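You operate a simulated robot arm through the tools that you are given. There is no shell and no other tool.

You are at the controls of a simulated robot arm. One attempt, no reset.

TASK
Clear the grinding plate and wipe its dust off damp.
Fine: blue pot on to the short board; wet the thick yellow sponge, press it out on the grid, wipe, sponge back on the grid. What is to be rubbed or washed off counts as gone when no trace of it is left.
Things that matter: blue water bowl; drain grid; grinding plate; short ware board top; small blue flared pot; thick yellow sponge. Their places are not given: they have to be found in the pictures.

The check looks at the end state, three seconds after you hand in, the way a careful person would. Anything else that was tipped, shoved, dropped, spilled or broken makes it a failure.

THE ROBOT
A 7-joint arm with a two-finger parallel gripper, fixed in place. Base frame: the origin is on the floor under the middle of its stand, x ahead of it, y to its left, z up; the work surface is at about z = 0.85. Lengths are in m, angles in rad, forces in N, time in s.
It reaches about 1.372 m from its shoulder. Its first joint turns from -2.601 to 2.601 rad. Payload 3.43 kg.
The tool frame sits at the grasp point between the pads (the TCP): z along the fingers, y along the line on which they close. The tips reach 0.03 m beyond it. The gripper opens to 0.094 m. The fingers are 0.028 m wide and 0.01 m thick; the gripper's body (0.05 by 0.096 m) begins 0.055 m behind the TCP.
Orientation is told as [roll, pitch, yaw] about the base's x, y, z axes, in that order, counted from this pose: with the fingers straight down and closing along the base's y, the tool's x points along the base's -x, its y along +y and its z along -z.

THE INTERFACE
- The arm moves only by the tool play_rows. Its argument "steps" is a list of rows, each an object of numbers (a shift or turn left out is 0, a gripper value left out holds the last): "x", "y", "z": the shift along the tool's x, y, z in m; "ax", "ay", "az": the turn, a rotation vector about the tool's x, y, z in rad; "grip": the gripper command, from -1 (fully open) to 1 (shut), values between in proportion. In form: [{"x": .., "y": .., "z": .., "ax": .., "ay": .., "az": .., "grip": ..}, ...]. A call has 1 to 20 rows; each row is the pose to reach, as a shift and turn from the pose commanded when the call began, along the tool's axes at that moment. Rows are played at 5 a second. More than 0.05 m and 0.15 rad between two rows, or a gripper value outside its range, and nothing of the call is played. Where a pose cannot be reached the arm comes as near as it can. A force on the tool above 40 N (or 10 N above the force at the start of the call, whichever is more), or a blocked arm, ends the call early, and 0.2 s more pass. Each finger travels about 0.045 m/s and halts on what it meets, pressing with about 23 N; the grip force reading is that of the motor and also rises with nothing between the fingers. The clock runs only during rows and for 0.2 s after the last one: add rows that repeat a pose to give the fingers time. It gives the time, the measured TCP pose, the force on the tool (base axes), the opening and the grip force at its end, in the units of the frame above (readings bear some noise), with the torque about the TCP (base axes, N m) and any sound that the robot's microphone picked up.
- Cameras (640 x 400 px; columns grow to the right, rows downward): "scene" is fixed at [0.2205, 0.6481, 1.4701]; the picture's right is [0.16, -0.99, 0.00], its down [-0.84, -0.13, -0.53] and it looks along [0.52, 0.08, -0.85] (base axes); focal length 214 px, centre (320, 200). "wrist" rides on the gripper at [0.076, 0.014, -0.102] in the tool frame; the picture's right is [-0.18, 0.98, 0.00], its down [-0.75, -0.14, -0.64] and it looks along [-0.63, -0.12, 0.77] (tool axes); focal length 243 px, centre (320, 200).
- grab_frame(camera): a new picture of that camera. The clock stands still meanwhile.
- probe_pixels(camera, pixels): for up to 12 pixels [column, row] of the newest picture of that camera ("zoom" is the newest enlarged one), the place [x, y, z] in the base frame of the surface seen there, good to about 0.003 m, but the place of the scene camera against the robot may be out by one fixed shift of up to 0.012 m in any direction. The clock stands still meanwhile.
- close_up(camera, box): a new picture of the part [left, top, right, bottom] of that camera's present view, enlarged. The clock stands still meanwhile.
- sign_off(): hands the job in; it is judged then, once.

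Leave the gripper open and the arm clear of the work at the hand-in unless told otherwise.

The tools are called after "Emit:" as a command line: name --argument value ..., lists and objects as JSON in quotes. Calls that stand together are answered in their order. play_rows: Moves the arm, as the interface text tells. Its arguments: {"type":"object","properties":{"steps":{"type":"array","items":{"type":"object","properties":{"x":{"type":"number"},"y":{"type":"number"},"z":{"type":"number"},"ax":{"type":"number"},"ay":{"type":"number"},"az":{"type":"number"},"grip":{"type":"number"}}}}},"required":["steps"]} The other tools are called the same way: grab_frame (camera) takes a picture; probe_pixels (camera, pixels) gives the place of the surface under pixels of a picture; close_up (camera, box) takes an enlarged picture of a part of a camera's view; sign_off () hands the job in.

At the start:

```text
t: 0.0
tcp_pos: [0.7466, 0.6469, 1.1897]
tool_rot: [0.0, -0.002, -0.001]
contact_force: [-1.3, 0.3, 0.3]
wrist_torque: [0.01, 0.02, -0.05]
gripper_width: 0.094
gripper_force: 0.1
```

scene: 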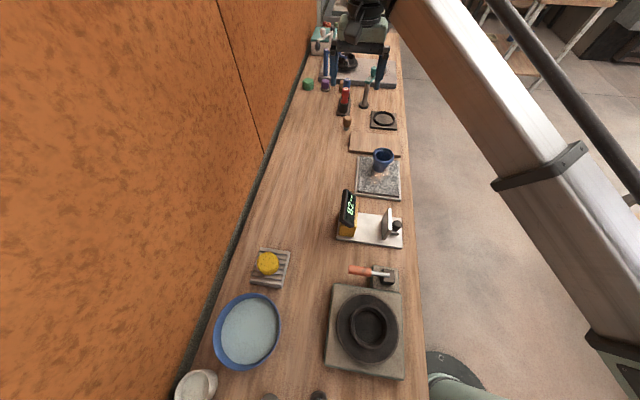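
wrist: 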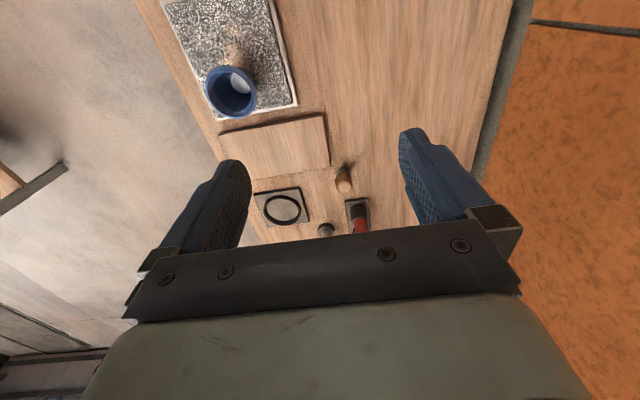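

I see the blue flared pot on a speckled grinding plate at about (380,165) in the scene picture. The short board is beyond it, near (375,143). The yellow sponge is on the slatted grid at (268,263), and the blue bowl is at (248,330). Next I take enlarged pictures of these.

Emit:
close_up --camera "scene" --box '[320, 90, 440, 210]'

Emit:
close_up --camera "scene" --box '[200, 230, 320, 380]'

Emit:
grab_frame --camera "wrist"

Emit:
grab_frame --camera "scene"

```text
3.33 times, centred on (380, 150) of scene
```

zoom: 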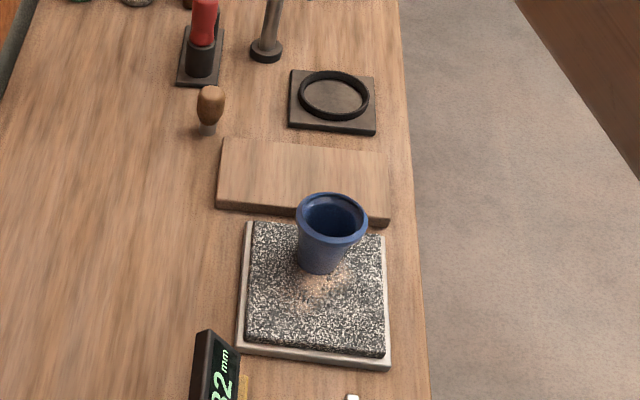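

```text
2.67 times, centred on (260, 305) of scene
```

zoom: 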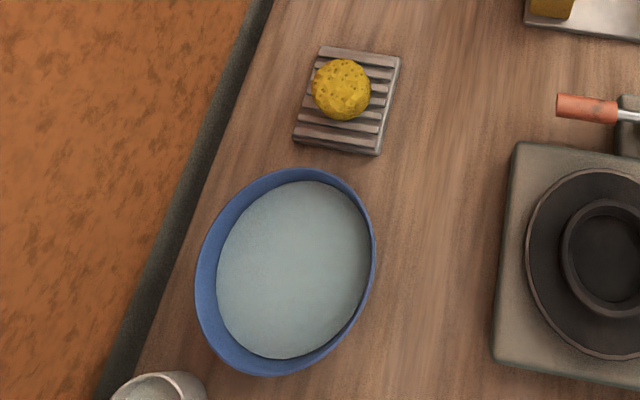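

```text
taken
```

wrist: 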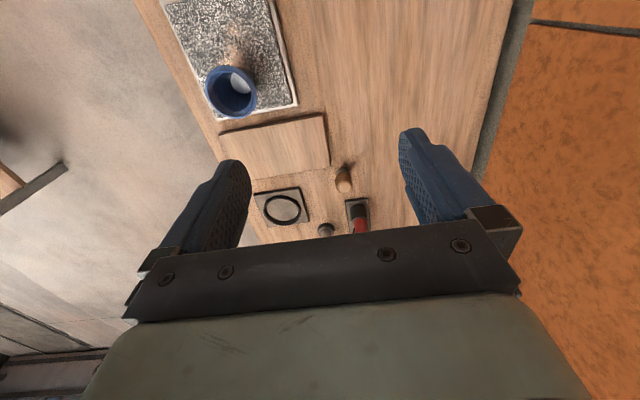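

```text
taken
```

scene: 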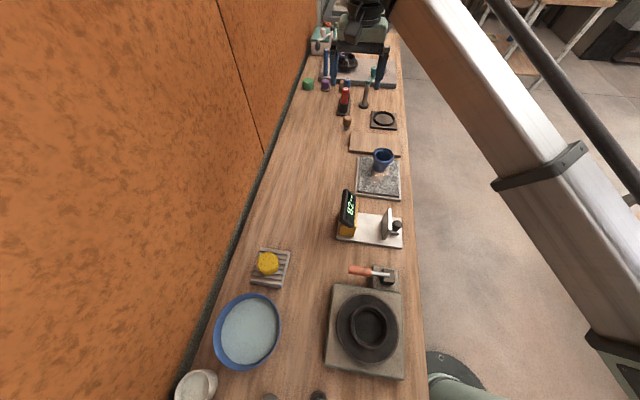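

Both pictures are fresh now. I probe the pot rim, plate corners, board, grid, sponge and bowl in the scene picture.

Emit:
probe_pixels --camera "scene" --pixels '[[383, 152], [374, 153], [392, 155], [383, 168], [363, 160], [358, 195], [400, 198], [400, 160], [351, 148], [398, 155], [354, 133], [375, 143]]'

Emit:
probe_pixels --camera "scene" --pixels '[[268, 263], [262, 249], [289, 252], [280, 287], [251, 282], [248, 330], [218, 340], [279, 322], [252, 296], [245, 366], [285, 265], [300, 300]]'

Emit:
probe_pixels --camera "wrist" --pixels '[[230, 92], [230, 68], [206, 95], [256, 95], [225, 118], [165, 5], [268, 3], [297, 105], [217, 135], [323, 115], [330, 165], [240, 180]]'

```text
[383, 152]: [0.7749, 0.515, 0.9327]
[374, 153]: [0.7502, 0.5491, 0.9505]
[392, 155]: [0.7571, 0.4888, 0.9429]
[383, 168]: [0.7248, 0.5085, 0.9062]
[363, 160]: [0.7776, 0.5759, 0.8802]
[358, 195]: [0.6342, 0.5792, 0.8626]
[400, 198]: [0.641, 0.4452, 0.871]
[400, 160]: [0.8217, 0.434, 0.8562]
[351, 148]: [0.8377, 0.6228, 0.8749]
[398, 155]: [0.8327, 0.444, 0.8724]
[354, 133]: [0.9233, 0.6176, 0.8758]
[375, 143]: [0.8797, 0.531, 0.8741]
```

```text
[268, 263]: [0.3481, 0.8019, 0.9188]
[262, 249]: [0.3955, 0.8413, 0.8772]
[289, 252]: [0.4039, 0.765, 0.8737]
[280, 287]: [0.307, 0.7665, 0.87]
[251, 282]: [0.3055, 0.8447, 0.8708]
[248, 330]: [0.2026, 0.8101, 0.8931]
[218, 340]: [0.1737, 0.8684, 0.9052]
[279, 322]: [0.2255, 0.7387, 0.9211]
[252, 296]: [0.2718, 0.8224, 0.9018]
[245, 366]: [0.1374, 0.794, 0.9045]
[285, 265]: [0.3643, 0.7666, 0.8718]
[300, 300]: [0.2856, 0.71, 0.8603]
```

```text
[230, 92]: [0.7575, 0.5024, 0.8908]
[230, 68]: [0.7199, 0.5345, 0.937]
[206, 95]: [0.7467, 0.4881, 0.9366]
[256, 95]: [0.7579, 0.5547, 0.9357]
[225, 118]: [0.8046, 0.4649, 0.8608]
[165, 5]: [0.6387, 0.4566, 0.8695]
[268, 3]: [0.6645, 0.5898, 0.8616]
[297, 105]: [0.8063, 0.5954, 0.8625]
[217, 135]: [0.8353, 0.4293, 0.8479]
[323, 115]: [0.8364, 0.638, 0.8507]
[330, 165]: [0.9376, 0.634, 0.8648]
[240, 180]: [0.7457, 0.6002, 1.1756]
```

The wrist camera gives the table at z ≈ 0.85. The scene camera reads about 0.01 high and roughly 0.012 low in y. By the wrist view the pot centre is near (0.752, 0.521), with the rim at z ≈ 0.937 and a diameter of about 0.067. I move the wrist back and down for a closer look at the pot and plate.

Emit:
play_rows --steps '[{"x": 0.018, "y": -0.017, "z": 0.022, "grip": -1}, {"x": 0.036, "y": -0.034, "z": 0.044}, {"x": 0.054, "y": -0.052, "z": 0.066}, {"x": 0.072, "y": -0.07, "z": 0.088}, {"x": 0.09, "y": -0.087, "z": 0.11}, {"x": 0.108, "y": -0.104, "z": 0.13}, {"x": 0.108, "y": -0.104, "z": 0.13}]'

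Emit:
grab_frame --camera "wrist"

```text
t: 1.6
tcp_pos: [0.639, 0.5424, 1.0607]
tool_rot: [0.0, 0.002, -0.001]
contact_force: [-0.2, -0.4, -0.8]
wrist_torque: [-0.01, -0.01, 0.02]
gripper_width: 0.0939
gripper_force: 0.1
```

```text
taken
```

wrist: 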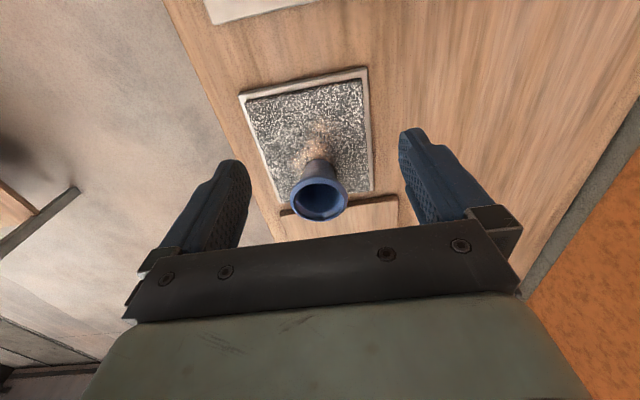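

The pot is at (320,198) in the wrist view, and the dust patch is near (315,145). I enlarge that area.

Emit:
close_up --camera "wrist" --box '[230, 60, 410, 240]'

Emit:
probe_pixels --camera "wrist" --pixels '[[292, 200], [347, 198], [320, 180], [320, 221], [318, 168], [241, 95], [366, 69], [372, 190], [280, 203], [310, 130], [335, 150], [295, 160]]'

```text
2.22 times, centred on (320, 150) of wrist
```

zoom: 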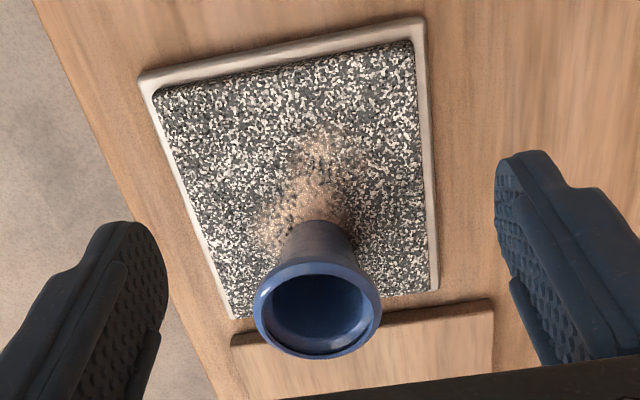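

```text
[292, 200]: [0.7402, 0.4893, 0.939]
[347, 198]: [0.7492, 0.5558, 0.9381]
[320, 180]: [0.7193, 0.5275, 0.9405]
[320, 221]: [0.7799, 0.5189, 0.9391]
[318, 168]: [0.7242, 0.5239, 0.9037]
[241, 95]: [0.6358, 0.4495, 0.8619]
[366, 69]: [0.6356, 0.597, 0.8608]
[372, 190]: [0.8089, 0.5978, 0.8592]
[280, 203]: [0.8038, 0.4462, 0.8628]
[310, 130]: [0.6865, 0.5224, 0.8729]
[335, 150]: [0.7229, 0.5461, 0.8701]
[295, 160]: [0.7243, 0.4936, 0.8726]
```

The pot rim centre is (0.750, 0.522) with its top at 0.939. The stone surface is at z ≈ 0.872, and the dust lies around x 0.68–0.76, y 0.48–0.56. I move over the pot and part of the way down, fingers open.

Emit:
play_rows --steps '[{"x": -0.03, "y": -0.006, "z": 0}, {"x": -0.06, "y": -0.012, "z": 0}, {"x": -0.09, "y": -0.018, "z": 0}, {"x": -0.111, "y": -0.0205, "z": 0.01}, {"x": -0.111, "y": -0.0205, "z": 0.035}, {"x": -0.111, "y": -0.0205, "z": 0.06}, {"x": -0.111, "y": -0.0205, "z": 0.06}]'

Emit:
grab_frame --camera "wrist"

```text
t: 3.2
tcp_pos: [0.7491, 0.5242, 0.9998]
tool_rot: [-0.001, 0.0, -0.001]
contact_force: [0.0, 0.3, 0.1]
wrist_torque: [-0.01, -0.01, 0.01]
gripper_width: 0.0937
gripper_force: 0.0
```

```text
taken
```

wrist: 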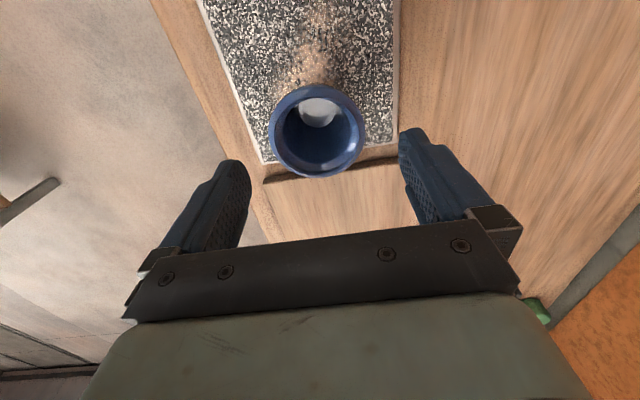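

The pot is below and between the fingers, with its rim at about (317,130). I probe the rim and board again from here.

Emit:
probe_pixels --camera "wrist" --pixels '[[272, 132], [362, 130], [317, 88], [317, 174], [268, 185], [395, 163], [300, 200], [350, 200], [318, 110], [392, 150]]'

```text
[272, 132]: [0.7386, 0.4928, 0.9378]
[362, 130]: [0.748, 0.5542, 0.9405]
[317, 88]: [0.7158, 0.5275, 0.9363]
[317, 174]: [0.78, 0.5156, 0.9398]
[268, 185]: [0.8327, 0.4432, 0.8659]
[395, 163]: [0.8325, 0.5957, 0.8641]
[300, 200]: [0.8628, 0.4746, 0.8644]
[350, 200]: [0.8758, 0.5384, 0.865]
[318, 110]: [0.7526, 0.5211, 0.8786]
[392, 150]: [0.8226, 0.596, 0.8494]
```

The board top is at z = 0.865 and the pot centre is confirmed at (0.748, 0.5235). I go down to z ≈ 0.928 and then close gently.

Emit:
play_rows --steps '[{"x": 0.0005, "y": 0, "z": 0.02}, {"x": 0.0005, "y": 0, "z": 0.04}, {"x": 0.0005, "y": 0, "z": 0.06}, {"x": 0.0005, "y": 0, "z": 0.072}, {"x": 0.0005, "y": 0, "z": 0.072}]'

Emit:
grab_frame --camera "wrist"

```text
t: 4.4
tcp_pos: [0.7492, 0.5224, 0.9268]
tool_rot: [0.002, 0.001, 0.0]
contact_force: [0.4, -0.5, 0.9]
wrist_torque: [0.03, 0.0, -0.01]
gripper_width: 0.0937
gripper_force: 0.1
```

```text
taken
```

wrist: 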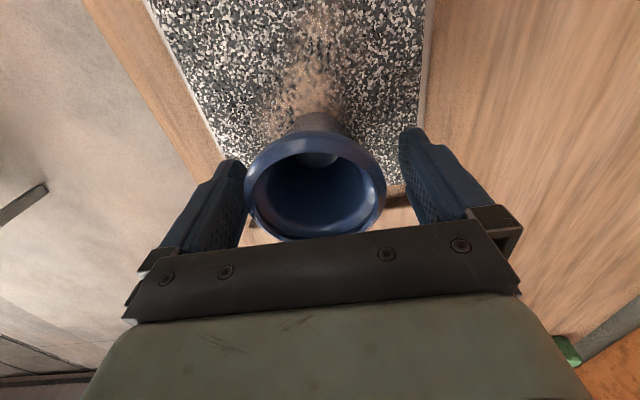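

The rim sits about 4 px left of the centre line, which is about 2 mm. I shift y by -0.0015 and close slowly to grip.

Emit:
play_rows --steps '[{"y": -0.0015, "grip": -1}, {"y": -0.0015, "grip": -0.7}, {"y": -0.0015, "grip": -0.5}, {"y": -0.0015, "grip": -0.4}, {"y": -0.0015, "grip": -0.3}, {"y": -0.0015, "grip": -0.2}, {"y": -0.0015, "grip": -0.1}, {"y": -0.0015, "grip": -0.1}]'

Emit:
grab_frame --camera "wrist"

```text
t: 6.2
tcp_pos: [0.7495, 0.5203, 0.927]
tool_rot: [0.001, 0.001, 0.0]
contact_force: [0.8, -0.4, 1.0]
wrist_torque: [0.05, -0.01, 0.01]
gripper_width: 0.0698
gripper_force: 23.0
```

```text
taken
```

wrist: 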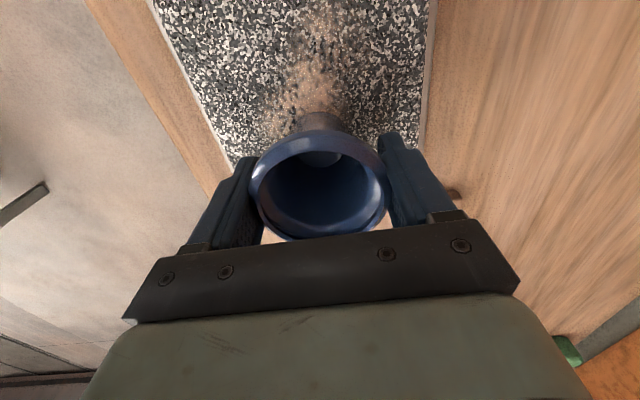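

The fingers stopped at 0.070 m with 23 N, so the pot is held. I lift it 0.05 m straight up and check.

Emit:
play_rows --steps '[{"z": -0.01}, {"z": -0.025}, {"z": -0.04}, {"z": -0.055}, {"z": -0.055}]'

Emit:
grab_frame --camera "wrist"

```text
t: 7.4
tcp_pos: [0.7501, 0.5209, 0.982]
tool_rot: [0.002, 0.001, 0.001]
contact_force: [-0.8, 0.7, -1.4]
wrist_torque: [-0.01, 0.01, 0.03]
gripper_width: 0.0696
gripper_force: 23.2
```

```text
taken
```

wrist: 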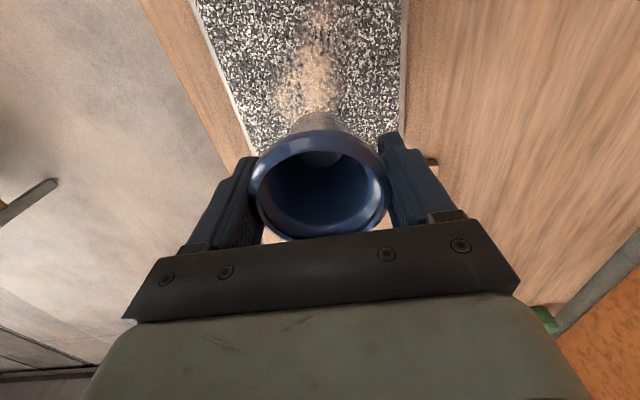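

The pot came up cleanly with the gripper. I now carry it horizontally to above the middle of the board, about (0.884, 0.539).

Emit:
play_rows --steps '[{"x": -0.02, "y": 0.003}, {"x": -0.045, "y": 0.006}, {"x": -0.07, "y": 0.009}, {"x": -0.095, "y": 0.012}, {"x": -0.12, "y": 0.016}, {"x": -0.134, "y": 0.018}, {"x": -0.134, "y": 0.018}]'

Emit:
grab_frame --camera "wrist"

Emit:
grab_frame --camera "scene"

```text
t: 9.0
tcp_pos: [0.8833, 0.5383, 0.9828]
tool_rot: [0.0, 0.001, -0.002]
contact_force: [0.0, 0.9, -1.3]
wrist_torque: [-0.03, 0.02, 0.02]
gripper_width: 0.0699
gripper_force: 23.1
```

```text
taken
```

wrist: 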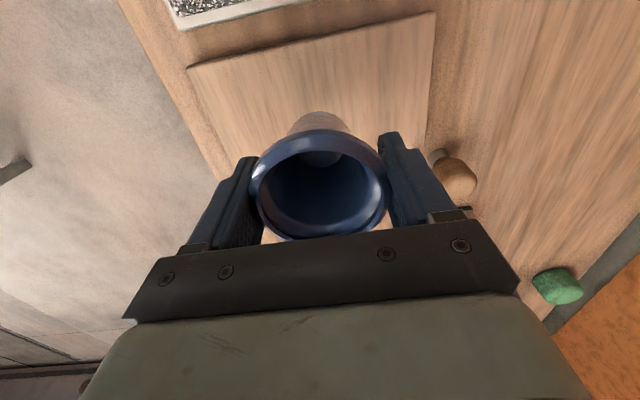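

```text
taken
```

scene: 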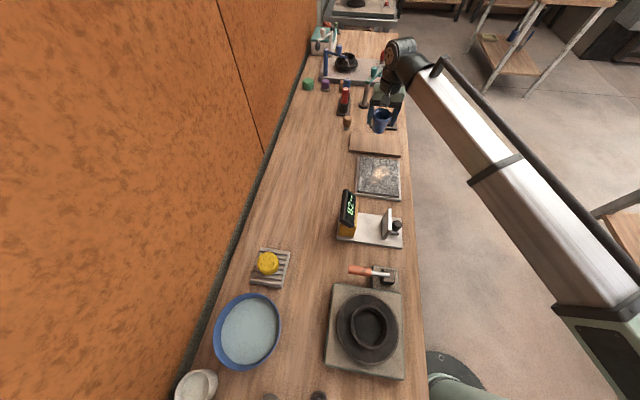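

The board is under the pot. I probe the board edges, the pot and the nearby knob at (455,178) before lowering.

Emit:
probe_pixels --camera "wrist" --pixels '[[190, 68], [434, 14], [455, 178], [430, 120], [240, 130], [320, 60], [447, 172], [560, 285]]'

Emit:
close_up --camera "scene" --box '[320, 80, 440, 200]'

```text
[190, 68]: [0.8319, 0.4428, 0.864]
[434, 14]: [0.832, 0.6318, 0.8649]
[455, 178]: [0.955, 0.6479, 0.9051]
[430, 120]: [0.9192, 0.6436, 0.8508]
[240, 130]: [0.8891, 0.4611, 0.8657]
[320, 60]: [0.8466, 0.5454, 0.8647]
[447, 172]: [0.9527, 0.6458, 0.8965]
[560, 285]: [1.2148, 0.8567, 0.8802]
```

```text
3.33 times, centred on (380, 140) of scene
```

zoom: 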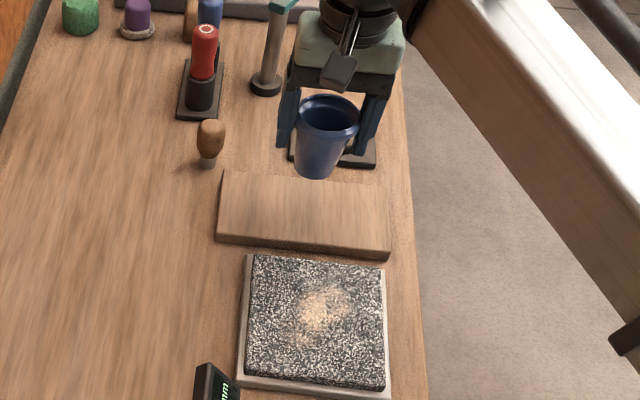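

The board spans x 0.832 to about 0.92–0.935 and y 0.443–0.632, and the knob at (0.955, 0.648) is well clear. I shift 5 mm nearer and lower the pot until its base meets the board, at TCP z ≈ 0.920.

Emit:
play_rows --steps '[{"x": 0.005, "z": 0.015}, {"x": 0.005, "z": 0.03}, {"x": 0.005, "z": 0.045}, {"x": 0.005, "z": 0.054}, {"x": 0.005, "z": 0.058}, {"x": 0.005, "z": 0.0605}, {"x": 0.005, "z": 0.062}, {"x": 0.005, "z": 0.062}]'

Emit:
close_up --camera "scene" --box '[340, 90, 420, 170]'

```text
t: 10.8
tcp_pos: [0.8785, 0.5387, 0.921]
tool_rot: [0.002, -0.002, 0.001]
contact_force: [0.7, 0.6, 10.8]
wrist_torque: [0.21, 0.09, 0.0]
gripper_width: 0.0701
gripper_force: 23.2
```

```text
5.00 times, centred on (380, 130) of scene
```

zoom: 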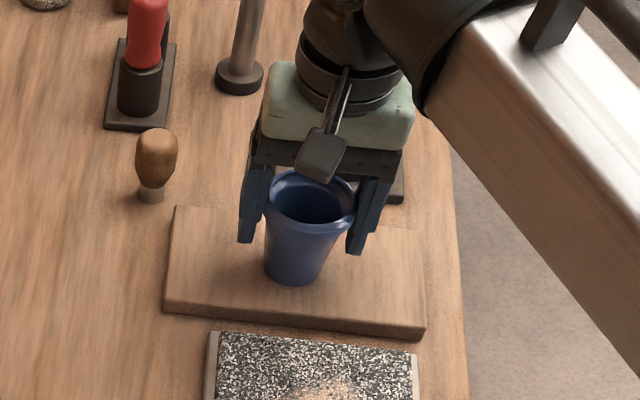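

Contact force is 10.8 N upward, so the pot stands on the board. I ease up half a millimetre and open the fingers slowly.

Emit:
play_rows --steps '[{"z": -0.0006, "grip": -0.4}, {"z": -0.0006, "grip": -0.55}, {"z": -0.0006, "grip": -0.7}, {"z": -0.0006, "grip": -0.85}, {"z": -0.0006, "grip": -1}, {"z": -0.0006, "grip": -1}, {"z": -0.0006, "grip": -1}]'

Emit:
grab_frame --camera "wrist"

Emit:
close_up --camera "scene" --box '[340, 90, 420, 170]'

```text
t: 12.4
tcp_pos: [0.8778, 0.5379, 0.9213]
tool_rot: [0.0, 0.001, 0.0]
contact_force: [-1.0, 0.1, -0.3]
wrist_torque: [-0.03, 0.02, 0.0]
gripper_width: 0.0937
gripper_force: 0.1
```

```text
taken
```

wrist: 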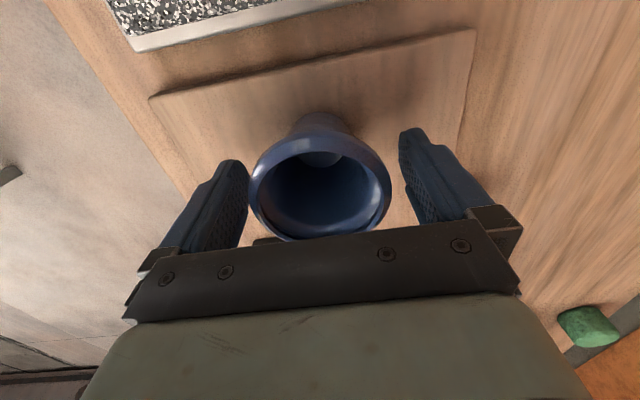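

```text
5.00 times, centred on (380, 130) of scene
```

zoom: 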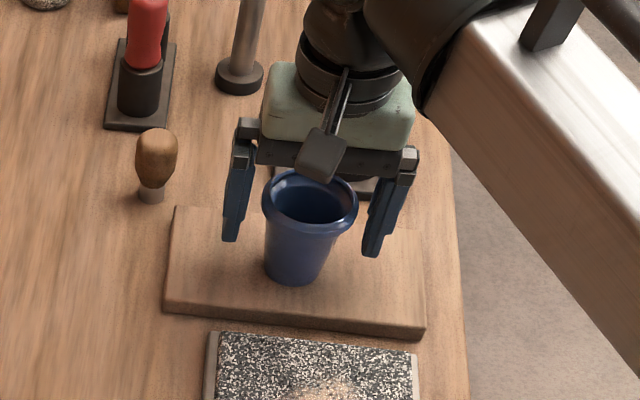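

The pot stands upright on the board and the fingers are clear. I lift straight up. I then probe the wall, sponge, grid and bowl in fresh scene pictures.

Emit:
play_rows --steps '[{"z": -0.02}, {"z": -0.05}, {"z": -0.09}, {"z": -0.13}, {"z": -0.17}, {"z": -0.2}, {"z": -0.2}]'

Emit:
grab_frame --camera "scene"

Emit:
grab_frame --camera "wrist"

Emit:
probe_pixels --camera "scene" --pixels '[[235, 200], [200, 300], [180, 250], [225, 265], [210, 370], [348, 205], [398, 225], [375, 270], [370, 310], [355, 195], [268, 258], [278, 262]]'

```text
t: 14.0
tcp_pos: [0.8782, 0.538, 1.1203]
tool_rot: [-0.002, 0.001, 0.002]
contact_force: [0.2, -0.7, -0.1]
wrist_torque: [0.01, 0.02, 0.02]
gripper_width: 0.0939
gripper_force: 0.0
```

```text
taken
```

scene: 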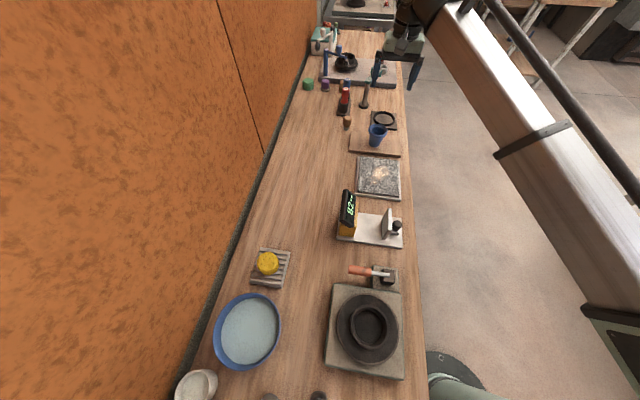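

```text
taken
```

wrist: 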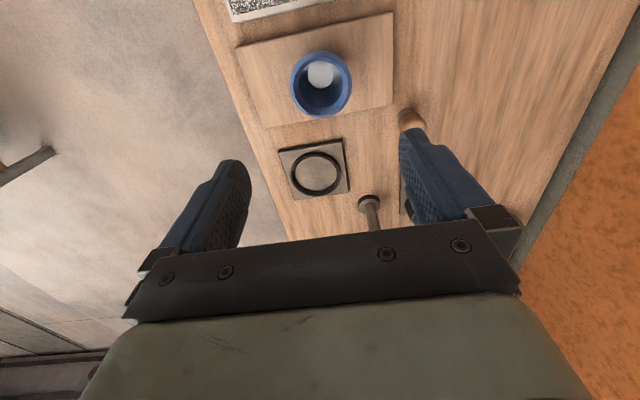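

```text
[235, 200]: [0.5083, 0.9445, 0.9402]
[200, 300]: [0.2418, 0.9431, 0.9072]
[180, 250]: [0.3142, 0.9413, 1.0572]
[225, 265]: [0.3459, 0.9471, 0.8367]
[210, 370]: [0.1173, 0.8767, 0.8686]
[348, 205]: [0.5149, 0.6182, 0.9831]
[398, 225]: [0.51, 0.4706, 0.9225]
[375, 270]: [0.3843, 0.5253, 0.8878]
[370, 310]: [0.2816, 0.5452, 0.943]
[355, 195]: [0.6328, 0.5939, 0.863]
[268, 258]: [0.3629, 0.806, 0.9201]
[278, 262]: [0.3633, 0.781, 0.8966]
```

The wall is at y ≈ 0.945 and the gauge display tops out near z = 0.98. I travel high at z ≈ 1.12 to a viewpoint behind the grid at about (0.25, 0.78).

Emit:
play_rows --steps '[{"x": 0.035, "y": 0.0134}, {"x": 0.07, "y": 0.0269}, {"x": 0.105, "y": 0.0403}, {"x": 0.14, "y": 0.0538}, {"x": 0.175, "y": 0.0672}, {"x": 0.21, "y": 0.0807}, {"x": 0.244, "y": 0.0941}, {"x": 0.279, "y": 0.1076}, {"x": 0.314, "y": 0.121}, {"x": 0.349, "y": 0.1344}, {"x": 0.384, "y": 0.1479}, {"x": 0.419, "y": 0.1613}, {"x": 0.454, "y": 0.1748}, {"x": 0.489, "y": 0.1882}, {"x": 0.523, "y": 0.2017}, {"x": 0.558, "y": 0.2151}, {"x": 0.593, "y": 0.2286}, {"x": 0.628, "y": 0.242}, {"x": 0.628, "y": 0.242}]'

Emit:
grab_frame --camera "wrist"

Emit:
grab_frame --camera "scene"

```text
t: 18.0
tcp_pos: [0.2506, 0.7809, 1.1191]
tool_rot: [0.001, 0.001, -0.001]
contact_force: [-0.6, -0.2, 0.9]
wrist_torque: [0.0, -0.02, -0.02]
gripper_width: 0.0939
gripper_force: 0.0
```

```text
taken
```

wrist: 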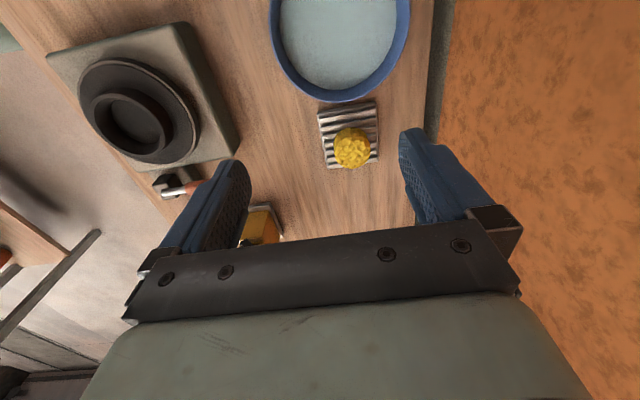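

```text
taken
```

scene: 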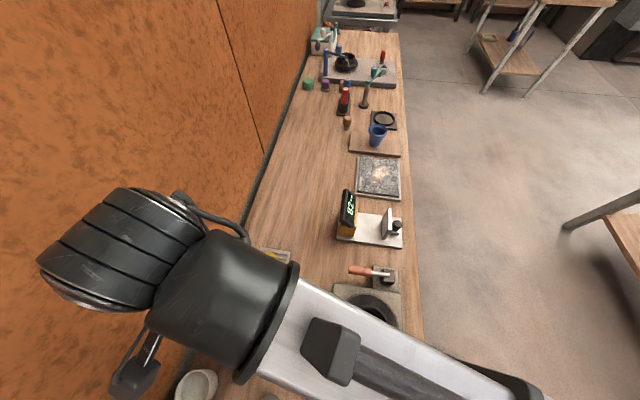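

The sponge is now at (352,147) in the wrist view, with the grid and bowl visible above it. I probe them and enlarge the sponge.

Emit:
probe_pixels --camera "wrist" --pixels '[[352, 145], [335, 147], [369, 145], [352, 130], [352, 165], [320, 113], [375, 101], [379, 160], [328, 168], [340, 45], [340, 101], [282, 60]]'

Emit:
probe_pixels --camera "wrist" --pixels '[[409, 20], [271, 20], [403, 55], [310, 92], [375, 92], [340, 75], [290, 10], [385, 40], [300, 130], [340, 10], [395, 20], [330, 96]]'

Emit:
close_up --camera "wrist" --box '[260, 0, 420, 180]'

```text
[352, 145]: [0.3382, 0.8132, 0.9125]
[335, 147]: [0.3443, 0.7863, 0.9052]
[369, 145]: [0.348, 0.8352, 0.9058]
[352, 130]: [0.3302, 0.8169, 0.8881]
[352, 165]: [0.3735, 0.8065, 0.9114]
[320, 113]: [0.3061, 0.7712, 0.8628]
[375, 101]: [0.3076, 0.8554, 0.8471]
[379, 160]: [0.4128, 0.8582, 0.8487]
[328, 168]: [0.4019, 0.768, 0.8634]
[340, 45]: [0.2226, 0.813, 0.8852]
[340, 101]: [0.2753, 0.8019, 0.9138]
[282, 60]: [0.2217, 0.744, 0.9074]
```

```text
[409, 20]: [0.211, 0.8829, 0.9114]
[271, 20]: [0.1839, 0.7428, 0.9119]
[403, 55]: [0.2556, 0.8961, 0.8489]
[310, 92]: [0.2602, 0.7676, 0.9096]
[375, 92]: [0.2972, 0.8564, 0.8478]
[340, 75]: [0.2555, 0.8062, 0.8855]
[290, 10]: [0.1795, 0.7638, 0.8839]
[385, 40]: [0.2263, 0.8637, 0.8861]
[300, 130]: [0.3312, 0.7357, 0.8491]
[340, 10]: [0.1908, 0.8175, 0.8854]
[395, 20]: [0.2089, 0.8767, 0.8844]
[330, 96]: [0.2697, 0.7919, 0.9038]
```

```text
2.22 times, centred on (340, 90) of wrist
```

zoom: 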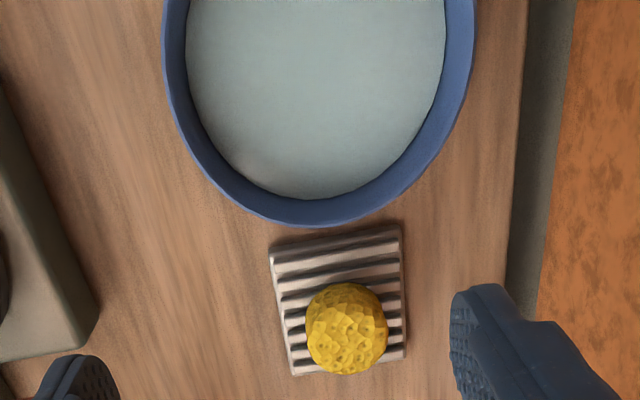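

The sponge centre is about (0.352, 0.811) with its top at 0.9125, and the grid top is at 0.863. The bowl centre is about (0.204, 0.812), rim at 0.911, water at 0.885. I move over the sponge and come down to z ≈ 0.99.

Emit:
play_rows --steps '[{"x": -0.03, "y": 0.009}, {"x": -0.06, "y": 0.018}, {"x": -0.09, "y": 0.027}, {"x": -0.1015, "y": 0.0303}, {"x": -0.1015, "y": 0.0303, "z": 0.03}, {"x": -0.1015, "y": 0.0303, "z": 0.07}, {"x": -0.1015, "y": 0.0303, "z": 0.11}, {"x": -0.1015, "y": 0.0303, "z": 0.13}, {"x": -0.1015, "y": 0.0303, "z": 0.13}]'

Emit:
grab_frame --camera "wrist"

```text
t: 20.0
tcp_pos: [0.3525, 0.8104, 0.9914]
tool_rot: [0.0, 0.0, -0.002]
contact_force: [0.9, -0.6, 0.0]
wrist_torque: [-0.03, 0.01, 0.01]
gripper_width: 0.0939
gripper_force: 0.0
```

```text
taken
```

wrist: 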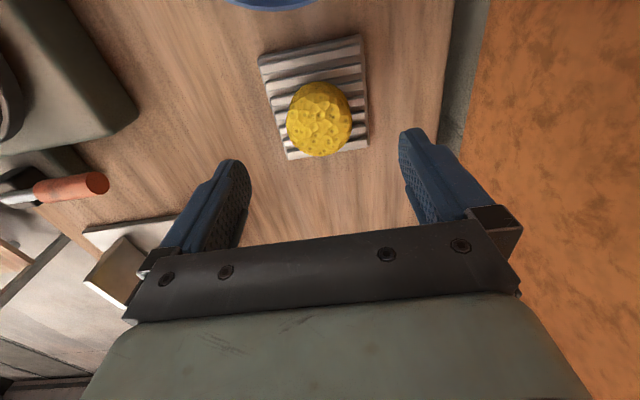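

The sponge is between the fingers at (319,120) and sits centred on the grid. I probe its sides and top.

Emit:
probe_pixels --camera "wrist" --pixels '[[289, 122], [350, 122], [319, 86], [319, 120], [319, 150], [319, 105], [300, 120], [338, 118], [260, 62], [357, 40], [366, 145], [290, 157]]'

Emit:
close_up --camera "wrist" --box '[240, 30, 400, 170]'

```text
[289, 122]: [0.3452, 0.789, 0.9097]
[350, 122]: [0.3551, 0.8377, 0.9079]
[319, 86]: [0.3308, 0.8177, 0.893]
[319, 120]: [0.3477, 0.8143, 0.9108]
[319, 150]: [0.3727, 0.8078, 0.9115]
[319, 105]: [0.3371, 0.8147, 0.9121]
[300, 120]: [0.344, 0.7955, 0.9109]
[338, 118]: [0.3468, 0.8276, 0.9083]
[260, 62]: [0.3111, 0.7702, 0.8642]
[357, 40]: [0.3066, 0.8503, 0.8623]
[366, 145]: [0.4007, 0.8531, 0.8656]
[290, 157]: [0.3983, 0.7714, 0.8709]
```

```text
2.86 times, centred on (320, 100) of wrist
```

zoom: 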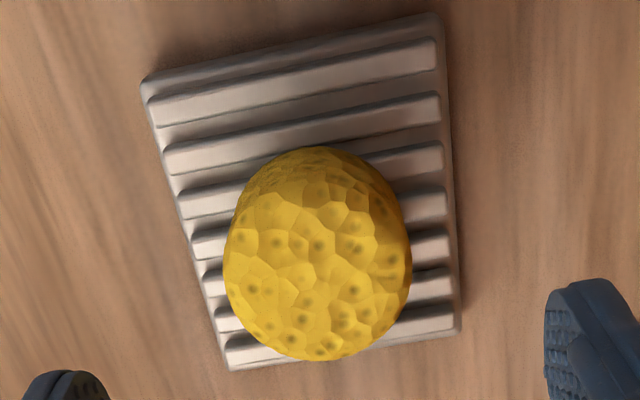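

The sponge centre is about (0.352, 0.813) and it is about 0.052 wide. I descend to z ≈ 0.910, so the tips sit at 0.880 above the grid.

Emit:
play_rows --steps '[{"y": 0.002, "z": 0.02}, {"y": 0.002, "z": 0.04}, {"y": 0.002, "z": 0.06}, {"y": 0.002, "z": 0.075}, {"y": 0.002, "z": 0.081}, {"y": 0.002, "z": 0.081}]'

Emit:
grab_frame --camera "wrist"

```text
t: 21.4
tcp_pos: [0.3524, 0.8135, 0.9107]
tool_rot: [0.001, 0.0, 0.001]
contact_force: [-0.7, 0.5, -0.2]
wrist_torque: [0.0, 0.05, 0.03]
gripper_width: 0.0939
gripper_force: 0.1
```

```text
taken
```

wrist: 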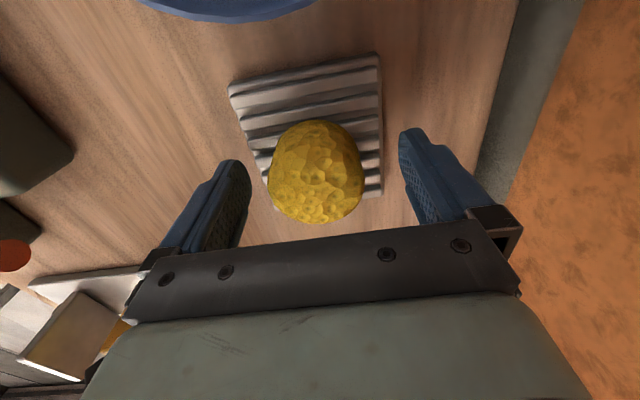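

The sponge appears a few pixels left of the midline between the fingers, so I shift y by -0.0025. I then close on it step by step.

Emit:
play_rows --steps '[{"y": -0.0025, "grip": -1}, {"y": -0.0025, "grip": -0.6}, {"y": -0.0025, "grip": -0.3}, {"y": -0.0025, "grip": -0.15}, {"y": -0.0025, "grip": -0.05}, {"y": -0.0025, "grip": 0.0}, {"y": -0.0025, "grip": 0.05}, {"y": -0.0025, "grip": 0.05}, {"y": -0.0025, "grip": 0.05}]'

Emit:
grab_frame --camera "wrist"

```text
t: 23.4
tcp_pos: [0.3516, 0.8108, 0.9092]
tool_rot: [0.0, -0.001, 0.0]
contact_force: [-0.1, 0.1, -0.1]
wrist_torque: [0.0, 0.03, 0.01]
gripper_width: 0.0548
gripper_force: 22.7
```

```text
taken
```

wrist: 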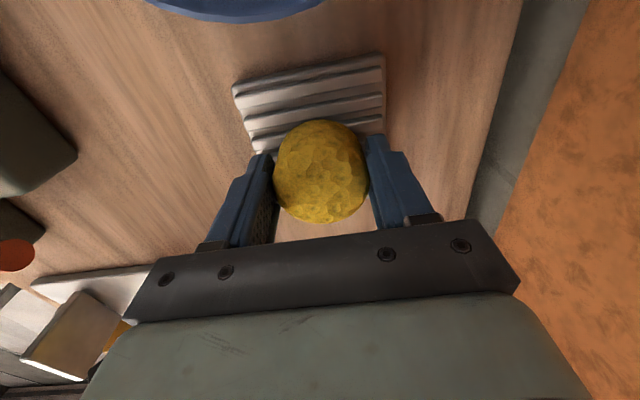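

It is held at 0.055 m with 22.7 N. I lift 0.09 m and carry it over the bowl centre at (0.204, 0.812).

Emit:
play_rows --steps '[{"z": -0.015}, {"z": -0.04}, {"z": -0.065}, {"z": -0.09}, {"x": 0.03, "z": -0.09}, {"x": 0.06, "z": -0.09}, {"x": 0.09, "z": -0.09}, {"x": 0.12, "y": 0.001, "z": -0.09}, {"x": 0.1476, "y": 0.001, "z": -0.09}, {"x": 0.1476, "y": 0.001, "z": -0.09}]'

Emit:
grab_frame --camera "wrist"

Emit:
grab_frame --camera "scene"

```text
t: 25.6
tcp_pos: [0.2032, 0.8132, 0.9991]
tool_rot: [0.001, 0.0, -0.001]
contact_force: [-0.4, 0.8, 0.3]
wrist_torque: [-0.01, 0.0, 0.03]
gripper_width: 0.0549
gripper_force: 23.2
```

```text
taken
```

wrist: 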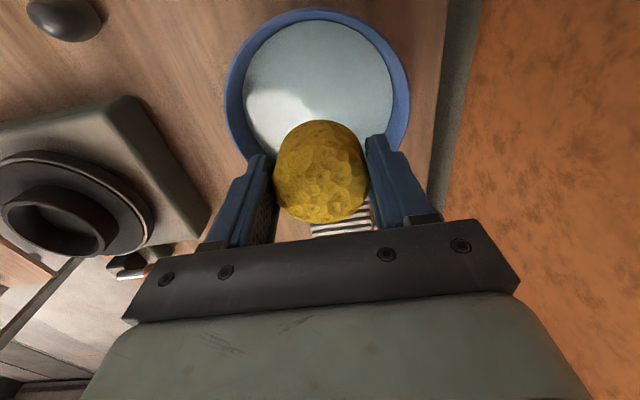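

```text
taken
```

scene: 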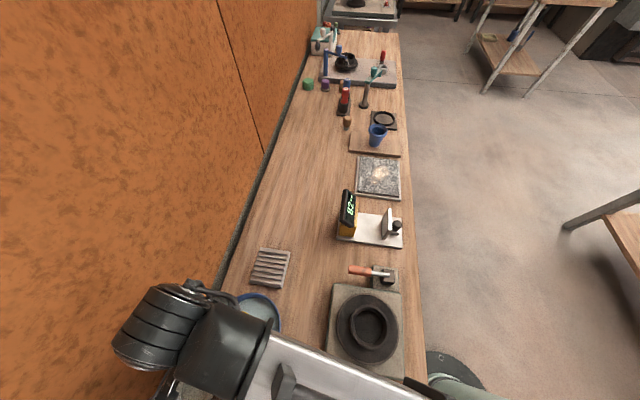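

The held sponge hangs over the bowl. I probe the rim for an exact centre before going in.

Emit:
probe_pixels --camera "wrist" --pixels '[[228, 95], [408, 95], [314, 12], [232, 130], [404, 130], [260, 40], [375, 38], [315, 60], [260, 80], [385, 80], [320, 170]]'

```text
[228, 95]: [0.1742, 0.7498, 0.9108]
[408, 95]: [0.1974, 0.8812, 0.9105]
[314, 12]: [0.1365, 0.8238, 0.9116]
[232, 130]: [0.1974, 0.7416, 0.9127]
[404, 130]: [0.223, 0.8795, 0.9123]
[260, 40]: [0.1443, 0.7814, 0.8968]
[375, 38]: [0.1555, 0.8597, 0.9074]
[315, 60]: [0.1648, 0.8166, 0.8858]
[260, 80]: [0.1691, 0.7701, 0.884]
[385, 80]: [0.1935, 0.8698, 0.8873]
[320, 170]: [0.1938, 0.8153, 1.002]
```

The bowl centre is (0.206, 0.812), and my TCP is within 3 mm of it. I lower the sponge slowly so its bottom goes about 0.019 m below the water surface, then hold there.

Emit:
play_rows --steps '[{"x": -0.002, "z": 0.02}, {"x": -0.002, "z": 0.04}, {"x": -0.002, "z": 0.055}, {"x": -0.002, "z": 0.065}, {"x": -0.002, "z": 0.07}, {"x": -0.002, "z": 0.075}, {"x": -0.002, "z": 0.08}, {"x": -0.002, "z": 0.084}, {"x": -0.002, "z": 0.087}, {"x": -0.002, "z": 0.087}, {"x": -0.002, "z": 0.087}, {"x": -0.002, "z": 0.087}, {"x": -0.002, "z": 0.087}, {"x": -0.002, "z": 0.087}]'

Emit:
grab_frame --camera "wrist"

```text
t: 28.6
tcp_pos: [0.2057, 0.8122, 0.9126]
tool_rot: [0.0, 0.0, 0.0]
contact_force: [-0.3, -0.4, -0.3]
wrist_torque: [0.01, 0.03, 0.01]
gripper_width: 0.0551
gripper_force: 23.0
```

```text
taken
```

wrist: 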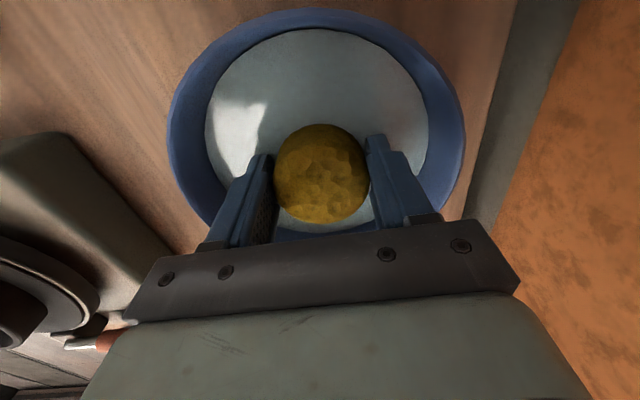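

The sponge is partly under water and looks darker. I go 4 mm deeper for a good soak and hold, watching the force.

Emit:
play_rows --steps '[{"z": 0.002}, {"z": 0.004}, {"z": 0.004}, {"z": 0.004}, {"z": 0.004}, {"z": 0.004}]'

Emit:
close_up --camera "wrist" --box '[240, 80, 400, 240]'

```text
t: 30.0
tcp_pos: [0.2066, 0.8113, 0.9089]
tool_rot: [0.001, 0.001, 0.001]
contact_force: [0.1, 0.2, 0.2]
wrist_torque: [-0.02, -0.02, 0.02]
gripper_width: 0.0552
gripper_force: 23.2
```

```text
2.50 times, centred on (320, 160) of wrist
```

zoom: 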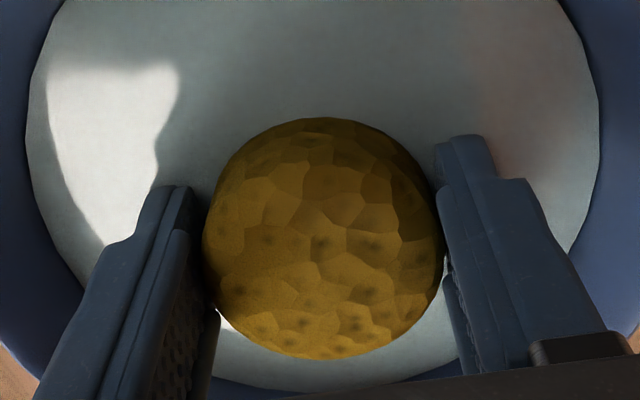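

The sponge is soaked. I raise it slowly to just above the rim and hold over the bowl so it drips there.

Emit:
play_rows --steps '[{"z": -0.01}, {"z": -0.02}, {"z": -0.03}, {"z": -0.04}, {"z": -0.05}, {"z": -0.06}, {"z": -0.07}, {"z": -0.07}, {"z": -0.07}, {"z": -0.07}, {"z": -0.07}, {"z": -0.07}, {"z": -0.07}, {"z": -0.07}, {"z": -0.07}, {"z": -0.07}]'

Emit:
grab_frame --camera "wrist"

Emit:
grab_frame --camera "scene"

```text
t: 33.4
tcp_pos: [0.2069, 0.8118, 0.9791]
tool_rot: [-0.001, -0.001, 0.001]
contact_force: [0.9, 0.6, 0.2]
wrist_torque: [0.03, 0.01, -0.01]
gripper_width: 0.0551
gripper_force: 23.1
```

```text
taken
```

wrist: 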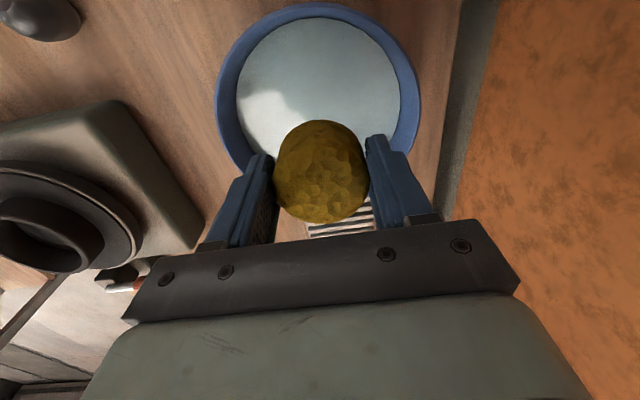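

```text
taken
```

scene: 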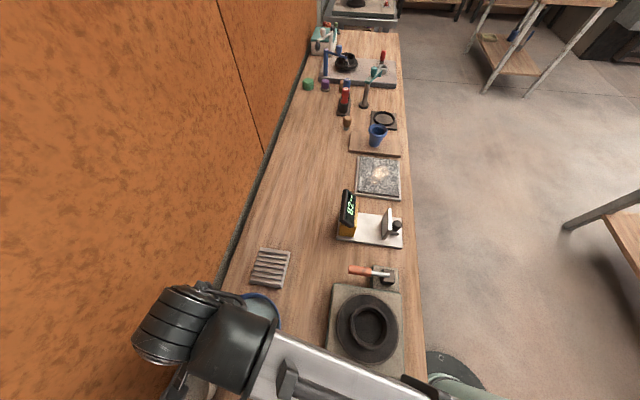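

The sponge is clearly darker and wet, with no drips seen. I carry it level to above the grid centre at (0.354, 0.811).

Emit:
play_rows --steps '[{"x": -0.03}, {"x": -0.065}, {"x": -0.1}, {"x": -0.13}, {"x": -0.1465}, {"x": -0.1465}, {"x": -0.1465, "z": 0.02}, {"x": -0.1465, "z": 0.04}, {"x": -0.1465, "z": 0.055}, {"x": -0.1465, "z": 0.063}, {"x": -0.1465, "z": 0.066}, {"x": -0.1465, "z": 0.066}]'

Emit:
grab_frame --camera "wrist"

```text
t: 36.0
tcp_pos: [0.3536, 0.8103, 0.9118]
tool_rot: [0.001, -0.001, 0.001]
contact_force: [0.0, 0.3, -0.6]
wrist_torque: [0.02, 0.02, -0.01]
gripper_width: 0.0552
gripper_force: 22.9
```

```text
taken
```

wrist: 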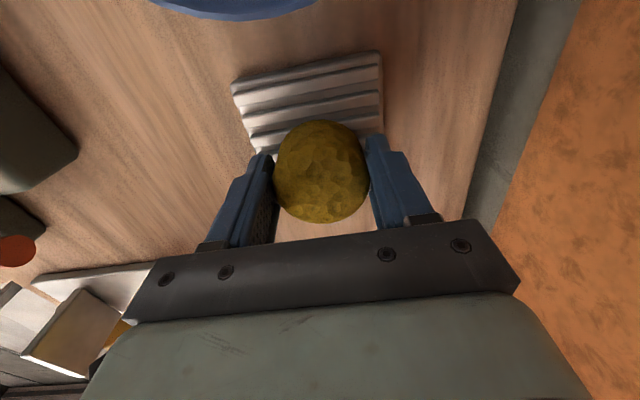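

Just above the grid with no contact yet. I press down in small steps, watching the force.

Emit:
play_rows --steps '[{"z": 0.002}, {"z": 0.003}, {"z": 0.004}, {"z": 0.005}, {"z": 0.006}, {"z": 0.006}]'

```text
t: 37.4
tcp_pos: [0.3528, 0.811, 0.9078]
tool_rot: [0.004, -0.003, 0.001]
contact_force: [0.8, 2.5, 36.4]
wrist_torque: [0.04, -0.49, 0.02]
gripper_width: 0.0554
gripper_force: 23.2
```

It presses on the grid with 36 N. I hold the press for about two seconds, then look.

Emit:
play_rows --steps '[{"z": -0.0005}, {"z": -0.0005}, {"z": -0.0005}, {"z": -0.0005}, {"z": -0.0005}, {"z": -0.0005}, {"z": -0.0005}, {"z": -0.0005}]'

Emit:
grab_frame --camera "wrist"

Emit:
close_up --camera "wrist" --box '[220, 30, 400, 230]'

```text
t: 39.2
tcp_pos: [0.3529, 0.8106, 0.9083]
tool_rot: [-0.001, 0.001, -0.001]
contact_force: [0.9, 1.4, 25.3]
wrist_torque: [0.09, -0.21, -0.03]
gripper_width: 0.0552
gripper_force: 23.0
```

```text
taken
```

wrist: 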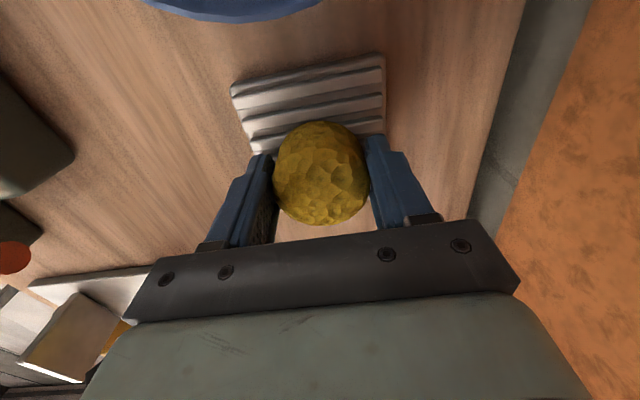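

```text
2.00 times, centred on (310, 130) of wrist
```

zoom: 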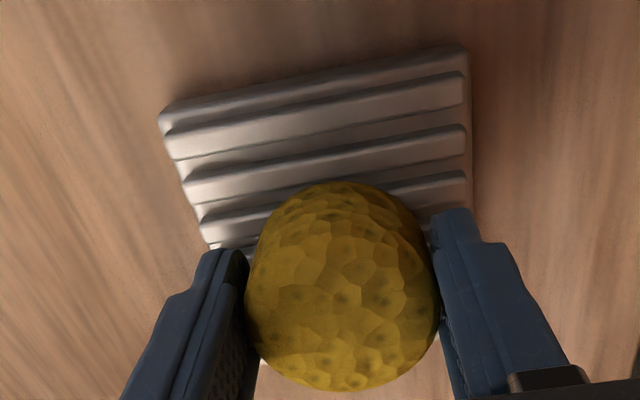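

The sponge has gone lighter, from wet dark to damp. I press once more for a couple of seconds to be sure and compare its colour.

Emit:
play_rows --steps '[{"z": 0.0005}, {"z": 0.0006}, {"z": 0.0006}, {"z": 0.0006}, {"z": 0.0006}, {"z": 0.0006}, {"z": 0.0006}, {"z": 0.0006}, {"z": 0.0006}, {"z": 0.0}]'

Emit:
close_up --camera "wrist" --box '[220, 30, 400, 230]'

Emit:
grab_frame --camera "scene"

```text
t: 41.4
tcp_pos: [0.3525, 0.8105, 0.9076]
tool_rot: [-0.001, 0.001, -0.002]
contact_force: [-2.0, -2.4, 13.3]
wrist_torque: [-0.03, -0.16, -0.03]
gripper_width: 0.0551
gripper_force: 22.9
```

```text
2.00 times, centred on (310, 130) of wrist
```

zoom: 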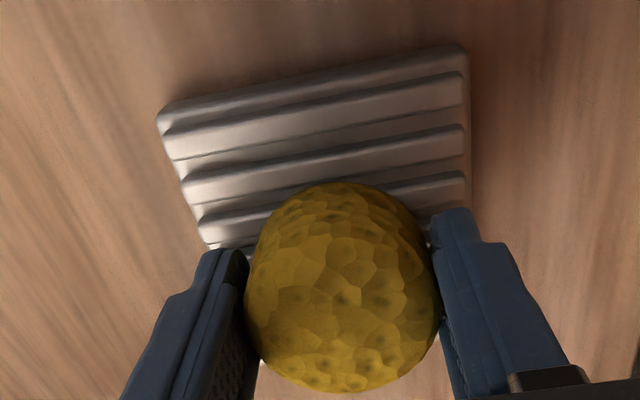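

```text
taken
```

scene: 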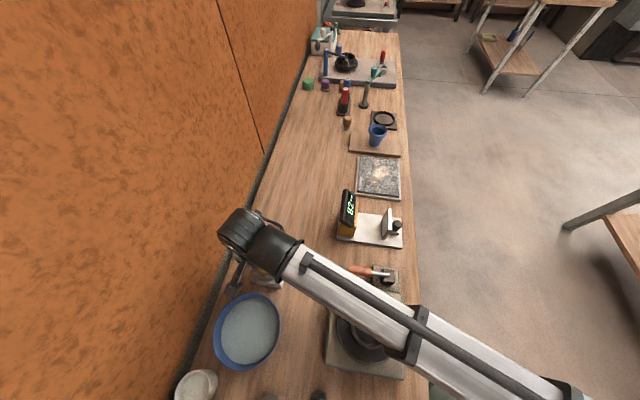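

The colour is unchanged from the last look, so the sponge is pressed out to damp. I lift high and carry it over to the grinding plate, above the gauge.

Emit:
play_rows --steps '[{"z": -0.02}, {"z": -0.055}, {"z": -0.095}, {"z": -0.135}, {"z": -0.175}, {"z": -0.2}, {"x": -0.03, "y": -0.024, "z": -0.2}, {"x": -0.06, "y": -0.048, "z": -0.2}, {"x": -0.09, "y": -0.072, "z": -0.2}, {"x": -0.12, "y": -0.096, "z": -0.2}, {"x": -0.15, "y": -0.12, "z": -0.2}, {"x": -0.18, "y": -0.144, "z": -0.2}, {"x": -0.21, "y": -0.168, "z": -0.2}, {"x": -0.24, "y": -0.191, "z": -0.2}, {"x": -0.27, "y": -0.215, "z": -0.2}, {"x": -0.3, "y": -0.239, "z": -0.2}, {"x": -0.33, "y": -0.263, "z": -0.2}, {"x": -0.36, "y": -0.2865, "z": -0.2}, {"x": -0.36, "y": -0.2865, "z": -0.2}]'

Emit:
grab_frame --camera "wrist"

Emit:
grab_frame --camera "scene"

```text
t: 45.4
tcp_pos: [0.7111, 0.5257, 1.1055]
tool_rot: [-0.001, 0.0, 0.0]
contact_force: [-0.1, 1.2, -0.3]
wrist_torque: [-0.03, -0.02, 0.01]
gripper_width: 0.0548
gripper_force: 22.3
```

```text
taken
```

wrist: 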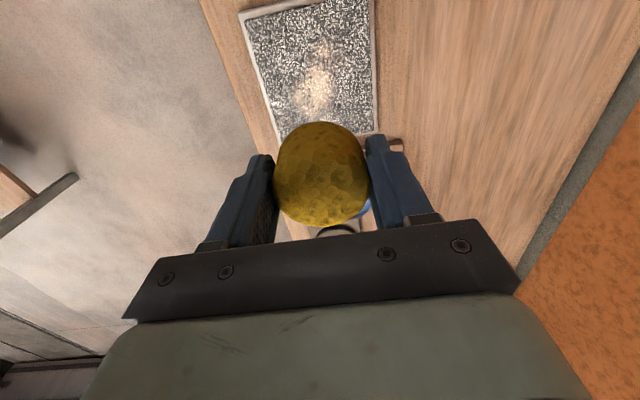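

```text
taken
```

scene: 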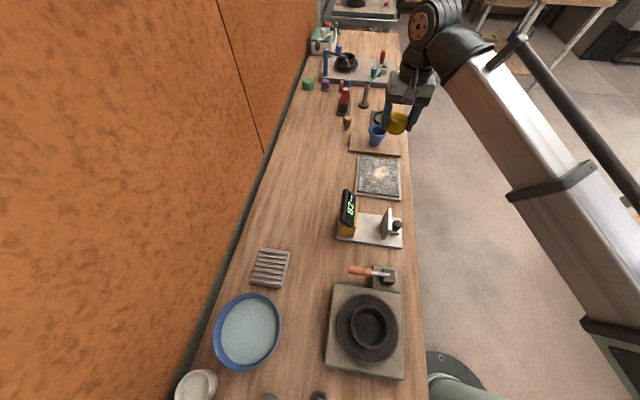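

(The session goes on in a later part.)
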